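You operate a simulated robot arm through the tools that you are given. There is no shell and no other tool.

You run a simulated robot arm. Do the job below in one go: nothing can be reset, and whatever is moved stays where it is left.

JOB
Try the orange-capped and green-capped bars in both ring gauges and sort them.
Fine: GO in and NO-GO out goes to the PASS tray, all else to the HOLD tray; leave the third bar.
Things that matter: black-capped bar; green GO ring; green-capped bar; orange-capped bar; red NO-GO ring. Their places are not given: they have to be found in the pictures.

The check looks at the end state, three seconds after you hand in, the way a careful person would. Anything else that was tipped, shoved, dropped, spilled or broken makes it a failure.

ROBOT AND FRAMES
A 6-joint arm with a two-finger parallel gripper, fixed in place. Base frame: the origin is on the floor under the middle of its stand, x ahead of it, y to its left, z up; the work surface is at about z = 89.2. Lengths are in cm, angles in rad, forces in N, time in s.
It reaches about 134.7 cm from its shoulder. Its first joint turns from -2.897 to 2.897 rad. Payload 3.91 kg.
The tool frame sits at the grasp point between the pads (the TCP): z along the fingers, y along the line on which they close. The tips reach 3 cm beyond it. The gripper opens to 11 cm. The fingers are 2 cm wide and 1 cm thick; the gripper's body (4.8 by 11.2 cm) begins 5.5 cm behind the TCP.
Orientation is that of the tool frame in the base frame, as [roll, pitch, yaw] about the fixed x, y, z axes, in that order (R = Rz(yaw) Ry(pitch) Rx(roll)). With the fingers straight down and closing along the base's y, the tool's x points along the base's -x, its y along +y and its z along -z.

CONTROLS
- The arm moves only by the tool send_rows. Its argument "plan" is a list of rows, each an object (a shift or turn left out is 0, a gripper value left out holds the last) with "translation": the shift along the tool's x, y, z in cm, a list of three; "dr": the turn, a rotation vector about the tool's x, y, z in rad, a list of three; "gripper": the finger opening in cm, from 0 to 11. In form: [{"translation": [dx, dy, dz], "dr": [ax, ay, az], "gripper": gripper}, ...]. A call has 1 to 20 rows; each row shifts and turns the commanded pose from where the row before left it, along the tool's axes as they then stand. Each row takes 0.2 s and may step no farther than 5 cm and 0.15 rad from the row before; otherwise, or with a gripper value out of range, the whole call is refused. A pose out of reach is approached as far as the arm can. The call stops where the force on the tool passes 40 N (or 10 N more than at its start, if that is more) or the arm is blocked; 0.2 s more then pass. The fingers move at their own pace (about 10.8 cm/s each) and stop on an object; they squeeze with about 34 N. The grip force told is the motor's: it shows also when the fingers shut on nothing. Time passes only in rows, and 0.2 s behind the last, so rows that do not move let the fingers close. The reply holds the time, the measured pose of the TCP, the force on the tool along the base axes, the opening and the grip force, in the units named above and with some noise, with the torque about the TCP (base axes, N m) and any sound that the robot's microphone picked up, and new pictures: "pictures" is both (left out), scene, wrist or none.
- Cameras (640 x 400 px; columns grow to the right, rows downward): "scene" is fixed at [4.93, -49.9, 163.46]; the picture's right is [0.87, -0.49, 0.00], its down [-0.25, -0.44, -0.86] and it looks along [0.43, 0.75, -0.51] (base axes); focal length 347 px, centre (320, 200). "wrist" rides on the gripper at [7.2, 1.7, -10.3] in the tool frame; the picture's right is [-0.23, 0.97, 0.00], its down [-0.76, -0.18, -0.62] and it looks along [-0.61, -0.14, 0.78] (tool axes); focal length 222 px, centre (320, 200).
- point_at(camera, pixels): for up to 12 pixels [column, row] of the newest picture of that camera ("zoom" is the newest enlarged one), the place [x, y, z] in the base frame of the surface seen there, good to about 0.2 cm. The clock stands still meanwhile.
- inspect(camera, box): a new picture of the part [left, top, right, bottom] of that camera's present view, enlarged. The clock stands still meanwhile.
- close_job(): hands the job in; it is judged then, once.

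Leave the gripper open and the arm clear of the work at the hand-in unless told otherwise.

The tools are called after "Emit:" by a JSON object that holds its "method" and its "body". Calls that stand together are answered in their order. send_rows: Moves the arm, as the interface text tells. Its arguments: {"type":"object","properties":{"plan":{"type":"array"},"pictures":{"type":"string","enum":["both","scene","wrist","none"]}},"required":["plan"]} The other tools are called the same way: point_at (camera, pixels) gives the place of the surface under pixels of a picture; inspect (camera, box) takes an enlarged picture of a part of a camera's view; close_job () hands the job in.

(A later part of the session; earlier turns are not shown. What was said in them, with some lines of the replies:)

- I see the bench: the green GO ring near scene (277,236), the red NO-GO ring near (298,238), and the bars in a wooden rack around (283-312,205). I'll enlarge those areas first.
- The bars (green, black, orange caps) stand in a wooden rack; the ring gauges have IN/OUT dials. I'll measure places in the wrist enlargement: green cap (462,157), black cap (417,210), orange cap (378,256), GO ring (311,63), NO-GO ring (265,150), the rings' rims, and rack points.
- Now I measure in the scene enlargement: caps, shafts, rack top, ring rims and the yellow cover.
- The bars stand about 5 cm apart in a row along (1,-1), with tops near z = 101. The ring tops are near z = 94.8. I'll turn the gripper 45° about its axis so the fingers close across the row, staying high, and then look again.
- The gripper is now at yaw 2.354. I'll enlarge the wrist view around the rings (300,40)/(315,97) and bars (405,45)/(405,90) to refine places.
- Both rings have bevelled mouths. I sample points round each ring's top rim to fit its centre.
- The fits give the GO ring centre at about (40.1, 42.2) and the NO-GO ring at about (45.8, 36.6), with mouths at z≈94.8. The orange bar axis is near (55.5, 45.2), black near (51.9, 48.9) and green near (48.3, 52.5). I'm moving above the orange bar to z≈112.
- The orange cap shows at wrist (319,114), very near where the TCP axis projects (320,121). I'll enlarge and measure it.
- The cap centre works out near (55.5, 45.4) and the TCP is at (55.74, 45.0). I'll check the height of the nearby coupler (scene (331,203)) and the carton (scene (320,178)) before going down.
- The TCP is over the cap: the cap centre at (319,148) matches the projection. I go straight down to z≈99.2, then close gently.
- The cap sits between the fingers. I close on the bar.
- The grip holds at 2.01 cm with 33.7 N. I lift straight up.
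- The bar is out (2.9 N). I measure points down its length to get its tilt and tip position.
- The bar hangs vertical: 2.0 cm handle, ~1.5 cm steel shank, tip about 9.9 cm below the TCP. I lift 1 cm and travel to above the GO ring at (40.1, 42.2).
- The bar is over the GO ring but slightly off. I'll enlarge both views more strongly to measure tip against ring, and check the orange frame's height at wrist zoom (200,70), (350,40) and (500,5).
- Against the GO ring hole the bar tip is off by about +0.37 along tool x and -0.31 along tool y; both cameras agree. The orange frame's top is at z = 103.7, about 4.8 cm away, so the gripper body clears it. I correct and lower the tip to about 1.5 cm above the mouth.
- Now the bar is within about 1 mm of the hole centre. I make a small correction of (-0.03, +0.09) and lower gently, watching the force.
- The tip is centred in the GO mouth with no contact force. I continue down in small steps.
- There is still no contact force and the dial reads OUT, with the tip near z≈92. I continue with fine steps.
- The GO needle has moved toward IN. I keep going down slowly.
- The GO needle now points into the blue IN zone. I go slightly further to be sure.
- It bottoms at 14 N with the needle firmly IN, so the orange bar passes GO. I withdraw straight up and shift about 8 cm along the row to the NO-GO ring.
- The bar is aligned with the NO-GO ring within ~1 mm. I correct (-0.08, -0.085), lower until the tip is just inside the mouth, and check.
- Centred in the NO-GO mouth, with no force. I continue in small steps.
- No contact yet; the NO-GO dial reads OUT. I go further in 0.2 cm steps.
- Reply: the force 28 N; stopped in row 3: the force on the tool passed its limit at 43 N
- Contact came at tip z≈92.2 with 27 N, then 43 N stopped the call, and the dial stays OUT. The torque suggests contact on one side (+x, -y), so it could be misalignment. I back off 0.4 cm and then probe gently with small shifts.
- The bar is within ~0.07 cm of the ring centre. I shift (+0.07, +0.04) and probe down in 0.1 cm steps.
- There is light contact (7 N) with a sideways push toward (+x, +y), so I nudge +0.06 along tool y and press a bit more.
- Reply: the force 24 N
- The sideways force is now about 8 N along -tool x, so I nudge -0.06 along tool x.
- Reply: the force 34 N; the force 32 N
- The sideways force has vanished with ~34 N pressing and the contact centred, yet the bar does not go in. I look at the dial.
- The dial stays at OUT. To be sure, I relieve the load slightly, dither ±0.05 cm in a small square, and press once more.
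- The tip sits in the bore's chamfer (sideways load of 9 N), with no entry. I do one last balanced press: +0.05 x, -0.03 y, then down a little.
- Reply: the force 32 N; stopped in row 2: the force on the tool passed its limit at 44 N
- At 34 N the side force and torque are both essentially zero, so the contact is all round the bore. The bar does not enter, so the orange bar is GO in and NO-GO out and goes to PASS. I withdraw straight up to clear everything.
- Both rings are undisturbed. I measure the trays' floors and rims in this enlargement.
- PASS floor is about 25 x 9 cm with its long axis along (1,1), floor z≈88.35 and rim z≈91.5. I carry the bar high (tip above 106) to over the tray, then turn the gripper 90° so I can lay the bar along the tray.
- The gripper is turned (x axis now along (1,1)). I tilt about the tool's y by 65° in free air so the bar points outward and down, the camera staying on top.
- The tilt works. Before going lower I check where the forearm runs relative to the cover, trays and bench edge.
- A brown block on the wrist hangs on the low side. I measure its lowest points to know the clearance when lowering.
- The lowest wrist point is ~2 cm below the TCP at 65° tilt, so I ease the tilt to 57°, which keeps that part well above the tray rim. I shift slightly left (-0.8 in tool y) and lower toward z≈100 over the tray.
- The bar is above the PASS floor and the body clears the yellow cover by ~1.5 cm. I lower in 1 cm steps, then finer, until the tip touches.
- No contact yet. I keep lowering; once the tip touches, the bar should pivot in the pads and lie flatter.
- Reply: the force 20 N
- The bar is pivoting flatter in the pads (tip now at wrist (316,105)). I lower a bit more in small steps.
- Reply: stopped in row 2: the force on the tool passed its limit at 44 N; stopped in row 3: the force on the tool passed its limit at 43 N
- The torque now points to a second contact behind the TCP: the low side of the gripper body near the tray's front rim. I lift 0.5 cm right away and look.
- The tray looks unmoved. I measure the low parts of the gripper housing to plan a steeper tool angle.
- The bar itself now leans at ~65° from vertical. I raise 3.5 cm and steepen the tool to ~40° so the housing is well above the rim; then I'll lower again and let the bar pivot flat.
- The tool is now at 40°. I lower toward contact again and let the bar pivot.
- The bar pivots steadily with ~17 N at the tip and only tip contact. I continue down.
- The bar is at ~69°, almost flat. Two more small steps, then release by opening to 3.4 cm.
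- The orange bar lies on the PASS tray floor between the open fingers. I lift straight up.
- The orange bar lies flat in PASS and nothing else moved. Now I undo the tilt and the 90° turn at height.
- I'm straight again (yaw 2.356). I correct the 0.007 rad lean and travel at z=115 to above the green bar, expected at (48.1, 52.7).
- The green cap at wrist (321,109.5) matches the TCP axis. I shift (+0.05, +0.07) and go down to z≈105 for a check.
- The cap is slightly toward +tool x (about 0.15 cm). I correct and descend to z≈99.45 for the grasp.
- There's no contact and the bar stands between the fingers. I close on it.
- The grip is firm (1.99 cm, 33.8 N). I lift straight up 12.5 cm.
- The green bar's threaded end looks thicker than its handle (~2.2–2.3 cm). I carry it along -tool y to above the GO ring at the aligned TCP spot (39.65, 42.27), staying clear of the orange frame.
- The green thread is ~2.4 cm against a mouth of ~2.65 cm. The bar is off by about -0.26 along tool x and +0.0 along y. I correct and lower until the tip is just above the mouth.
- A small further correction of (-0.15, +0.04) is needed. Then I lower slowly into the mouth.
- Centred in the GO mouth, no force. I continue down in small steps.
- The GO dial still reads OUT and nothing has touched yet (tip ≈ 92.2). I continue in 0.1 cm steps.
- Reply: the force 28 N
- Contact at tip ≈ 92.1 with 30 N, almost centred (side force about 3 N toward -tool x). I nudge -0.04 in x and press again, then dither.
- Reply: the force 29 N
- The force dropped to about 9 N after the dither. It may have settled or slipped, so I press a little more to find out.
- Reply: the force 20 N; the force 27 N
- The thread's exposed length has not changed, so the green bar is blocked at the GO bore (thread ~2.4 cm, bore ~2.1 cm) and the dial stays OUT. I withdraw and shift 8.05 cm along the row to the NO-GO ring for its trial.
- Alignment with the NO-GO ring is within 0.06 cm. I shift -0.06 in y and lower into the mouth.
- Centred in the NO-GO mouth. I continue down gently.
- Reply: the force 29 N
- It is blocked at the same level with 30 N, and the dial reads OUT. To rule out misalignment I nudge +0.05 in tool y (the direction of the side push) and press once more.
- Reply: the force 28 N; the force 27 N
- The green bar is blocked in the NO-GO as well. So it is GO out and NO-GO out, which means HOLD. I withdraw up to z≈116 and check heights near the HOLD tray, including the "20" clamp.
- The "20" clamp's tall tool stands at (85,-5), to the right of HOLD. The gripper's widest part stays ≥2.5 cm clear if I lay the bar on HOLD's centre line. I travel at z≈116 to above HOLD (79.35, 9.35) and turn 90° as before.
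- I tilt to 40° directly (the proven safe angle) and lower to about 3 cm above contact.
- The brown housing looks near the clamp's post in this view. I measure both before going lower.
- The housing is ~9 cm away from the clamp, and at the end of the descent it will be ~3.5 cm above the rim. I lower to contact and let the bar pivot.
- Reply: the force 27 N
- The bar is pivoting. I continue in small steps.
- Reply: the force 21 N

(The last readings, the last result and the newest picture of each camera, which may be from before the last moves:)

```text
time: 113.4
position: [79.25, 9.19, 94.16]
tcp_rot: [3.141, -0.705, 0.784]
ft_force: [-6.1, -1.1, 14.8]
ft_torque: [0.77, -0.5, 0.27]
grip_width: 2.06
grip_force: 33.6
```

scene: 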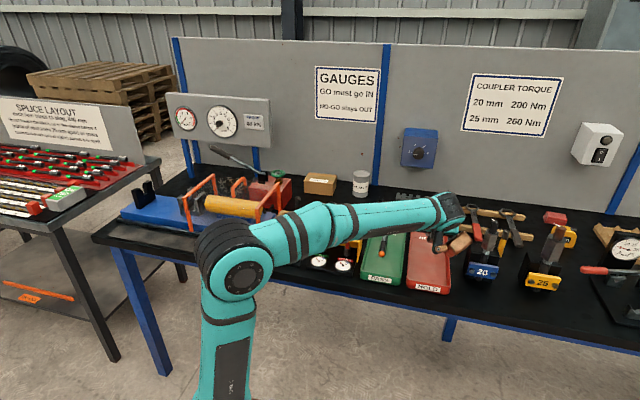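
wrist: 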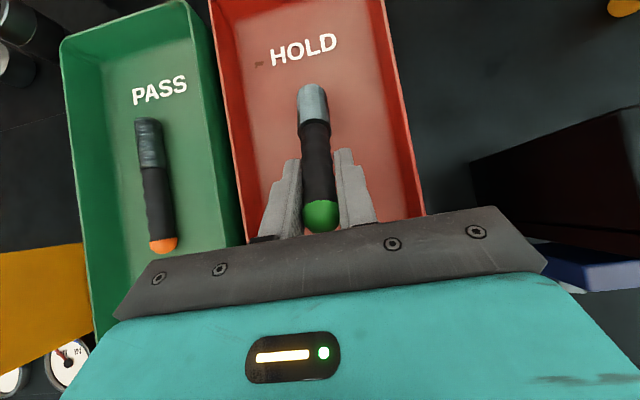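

The same pattern as before. I go further down in small steps to about z = 92.

Emit:
{"method": "send_rows", "body": {"plan": [{"translation": [-0.194, 0, 0.229]}, {"translation": [-0.194, 0, 0.229]}, {}], "pictures": "none"}}

Emit:
{"method": "send_rows", "body": {"plan": [{"translation": [-0.194, 0, 0.229]}, {"translation": [-0.194, 0, 0.229]}, {}], "pictures": "none"}}

Emit:
{"method": "send_rows", "body": {"plan": [{"translation": [-0.194, 0, 0.229]}, {"translation": [-0.194, 0, 0.229]}, {}], "pictures": "both"}}

```text
time: 114.2
position: [79.3, 9.18, 93.55]
tcp_rot: [3.141, -0.705, 0.785]
ft_force: [-4.0, -4.0, 14.2]
ft_torque: [0.63, -0.65, -0.02]
grip_width: 2.01
grip_force: 34.3
```

```text
time: 115.0
position: [79.35, 9.08, 92.85]
tcp_rot: [-3.141, -0.701, 0.785]
ft_force: [-3.8, -4.6, 13.6]
ft_torque: [0.55, -0.6, -0.05]
grip_width: 2.01
grip_force: 33.8
```

```text
time: 115.8
position: [79.26, 9.21, 92.28]
tcp_rot: [-3.141, -0.702, 0.785]
ft_force: [-4.3, -4.1, 11.4]
ft_torque: [0.61, -0.58, 0.02]
grip_width: 2.0
grip_force: 34.1
```

scene: 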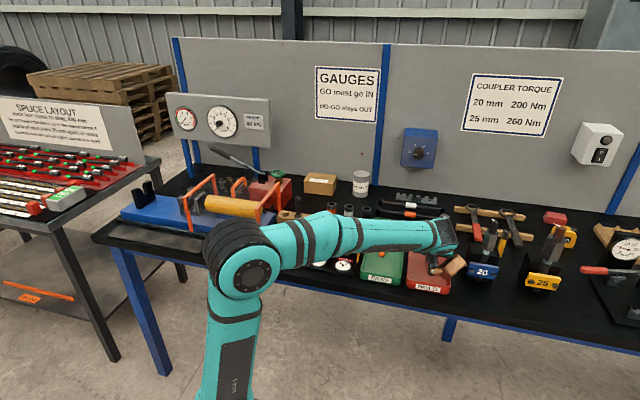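
wrist: 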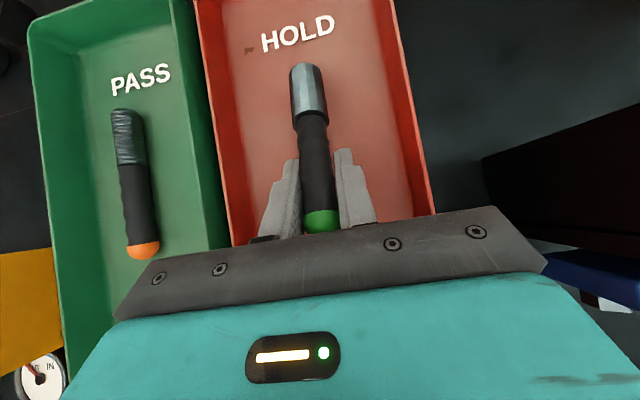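

The green bar is almost flat on the HOLD floor. One more small step, then I release by opening to 3.4 cm.

Emit:
{"method": "send_rows", "body": {"plan": [{"translation": [-0.194, 0, 0.229]}, {}], "pictures": "none"}}

Emit:
{"method": "send_rows", "body": {"plan": [{"gripper": 2.2}, {"gripper": 2.6}, {"gripper": 3.4}, {}, {}], "pictures": "both"}}

```text
time: 116.4
position: [79.41, 9.09, 91.97]
tcp_rot: [3.141, -0.702, 0.786]
ft_force: [-1.5, -1.0, 10.6]
ft_torque: [0.73, -0.64, -0.01]
grip_width: 2.03
grip_force: 34.1
```

```text
time: 117.6
position: [79.38, 9.13, 91.94]
tcp_rot: [3.142, -0.704, 0.786]
ft_force: [0.1, -0.1, -0.6]
ft_torque: [-0.01, -0.03, 0.0]
grip_width: 3.41
grip_force: 0.2
```

scene: 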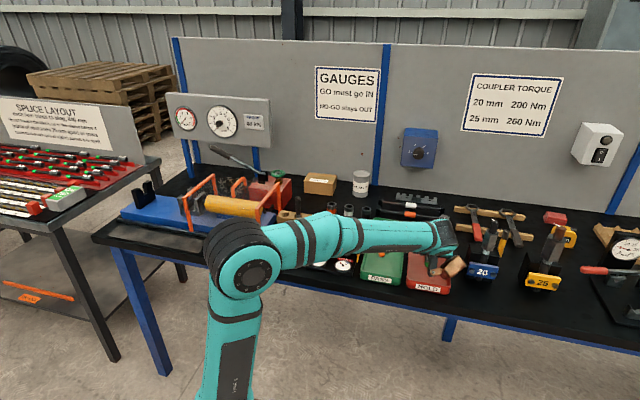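
wrist: 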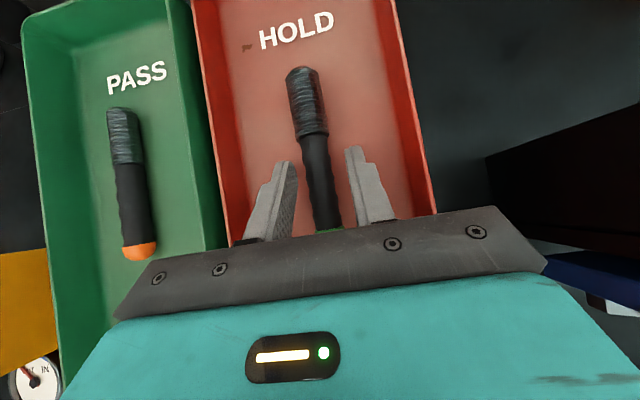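

The green bar lies on the HOLD floor, free of the fingers. I lift straight up to clear everything.

Emit:
{"method": "send_rows", "body": {"plan": [{"translation": [0.646, 0, -0.763]}, {"translation": [0.646, 0, -0.763]}, {"translation": [1.29, 0, -1.528]}, {"translation": [1.935, 0, -2.292]}, {"translation": [2.58, 0, -3.056]}, {"translation": [2.58, 0, -3.056]}, {"translation": [2.58, 0, -3.056]}, {"translation": [2.58, 0, -3.056]}, {"translation": [2.58, 0, -3.056]}, {}]}}

Emit:
{"method": "inspect", "body": {"camera": "scene", "box": [340, 190, 500, 300]}}

```text
time: 119.8
position: [79.25, 9.04, 118.95]
tcp_rot: [-3.14, -0.704, 0.786]
ft_force: [-0.3, 0.1, -0.6]
ft_torque: [-0.02, 0.02, 0.04]
grip_width: 3.42
grip_force: 0.0
```

scene: 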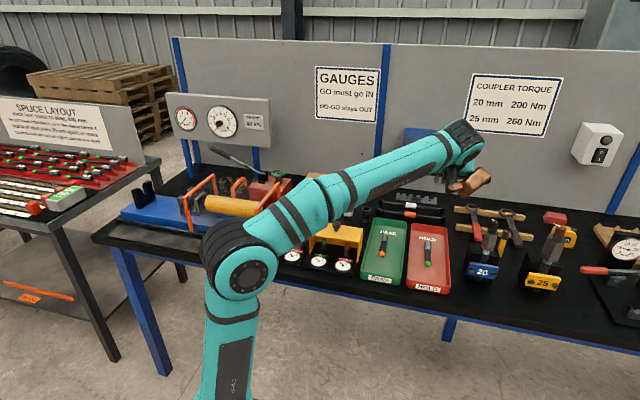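
wrist: 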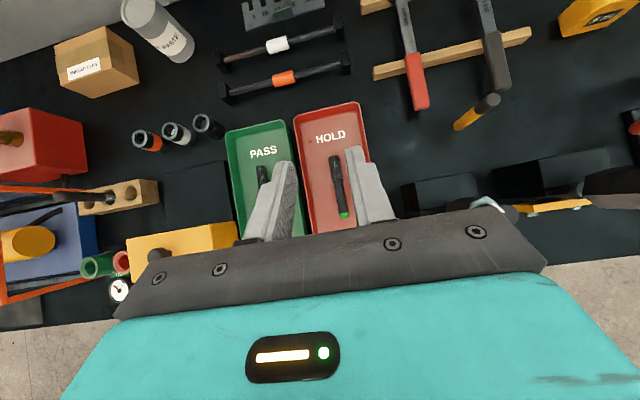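

```text
3.64 times, centred on (420, 245) of scene
```

zoom: 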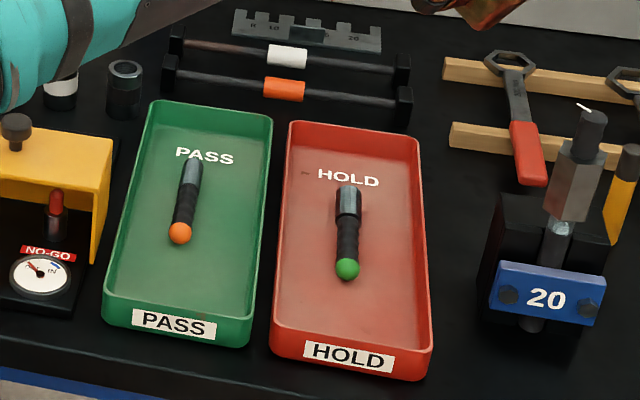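

Both bars lie in their trays and nothing is disturbed there. I level the tool and open the gripper, then check the rack, rings and cover before handing in.

Emit:
{"method": "send_rows", "body": {"plan": [{"dr": [0, -0.141, 0]}, {"dr": [0, -0.141, 0]}, {"dr": [0, -0.141, 0]}, {"dr": [0, -0.141, 0]}, {"dr": [0, -0.141, 0], "gripper": 8}, {"translation": [0, 0, -4]}, {"translation": [0, 0, -4]}, {}]}}

Emit:
{"method": "inspect", "body": {"camera": "scene", "box": [240, 170, 460, 300]}}

Emit:
{"method": "inspect", "body": {"camera": "wrist", "box": [0, 40, 420, 260]}}

```text
time: 121.6
position: [78.23, 9.01, 124.98]
tcp_rot: [3.138, -0.003, 0.786]
ft_force: [-0.5, -0.3, 0.6]
ft_torque: [-0.01, -0.03, 0.01]
grip_width: 7.99
grip_force: 0.1
out of reach, approached as far as the arm can: row 7
```

scene: 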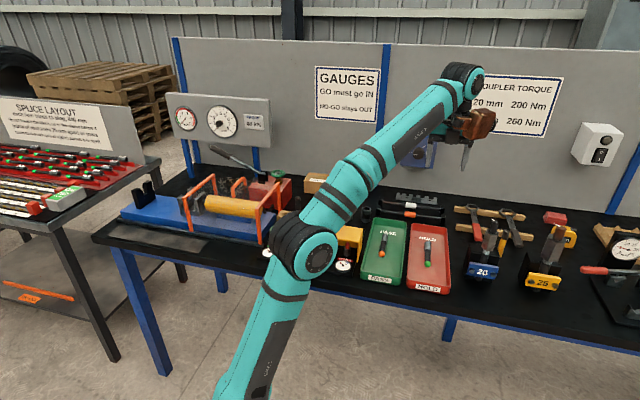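
wrist: 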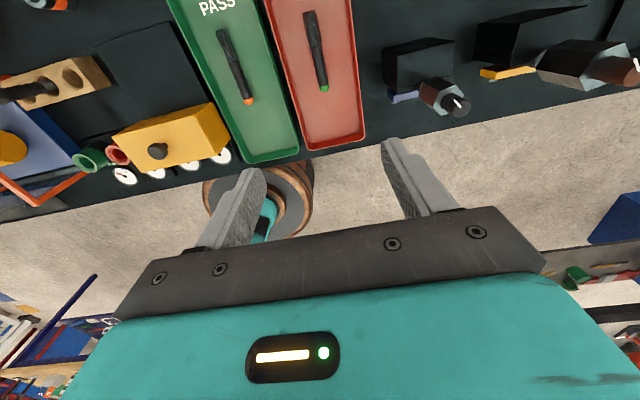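

```text
2.91 times, centred on (350, 235) of scene
```

zoom: 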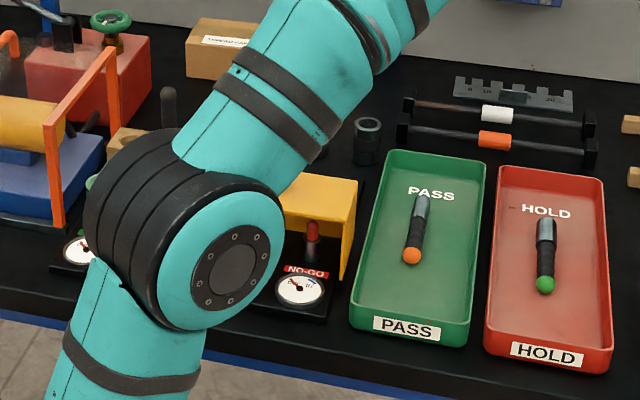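

```text
1.52 times, centred on (210, 150) of wrist
```

zoom: 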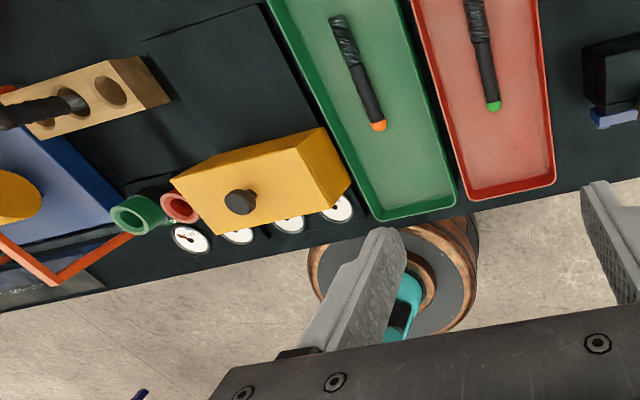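

The orange bar is in PASS and the green bar in HOLD. The black bar still stands in the rack, and the rings, cover and trays are in place. The gripper is open and the arm is clear above the work, so I hand the job in.

Emit:
{"method": "close_job", "body": {}}

```text
The job is handed in.
```

I tried both bars in both ring gauges, sorted them, and handed the job in.

| Bar | GO ring | NO-GO ring | Tray |
|---|---|---|---|
| Orange-capped | In: dial in the IN zone, bar touched bottom | Out: blocked at about 34 N, contact even all round | PASS |
| Green-capped | Out: blocked at about 30 N, dial stayed at OUT | Out: blocked at about 30 N, dial stayed at OUT | HOLD |

- **Green bar:** its threaded end measures about 2.4 cm in the pictures, and the GO bore looks to be about 2.1 cm.
- **Black bar:** I left it standing in the rack.
- **Tray contact:** while I laid the orange bar down, part of the gripper housing pressed on something behind the bar, most likely the PASS tray's front rim. The force peaked at about 44 N. I backed off at once and used a steeper angle; the tray did not appear to have moved.

Both bars lie flat in their trays. The last pictures show nothing else tipped or shoved, the gripper is open and the arm is clear of the work.
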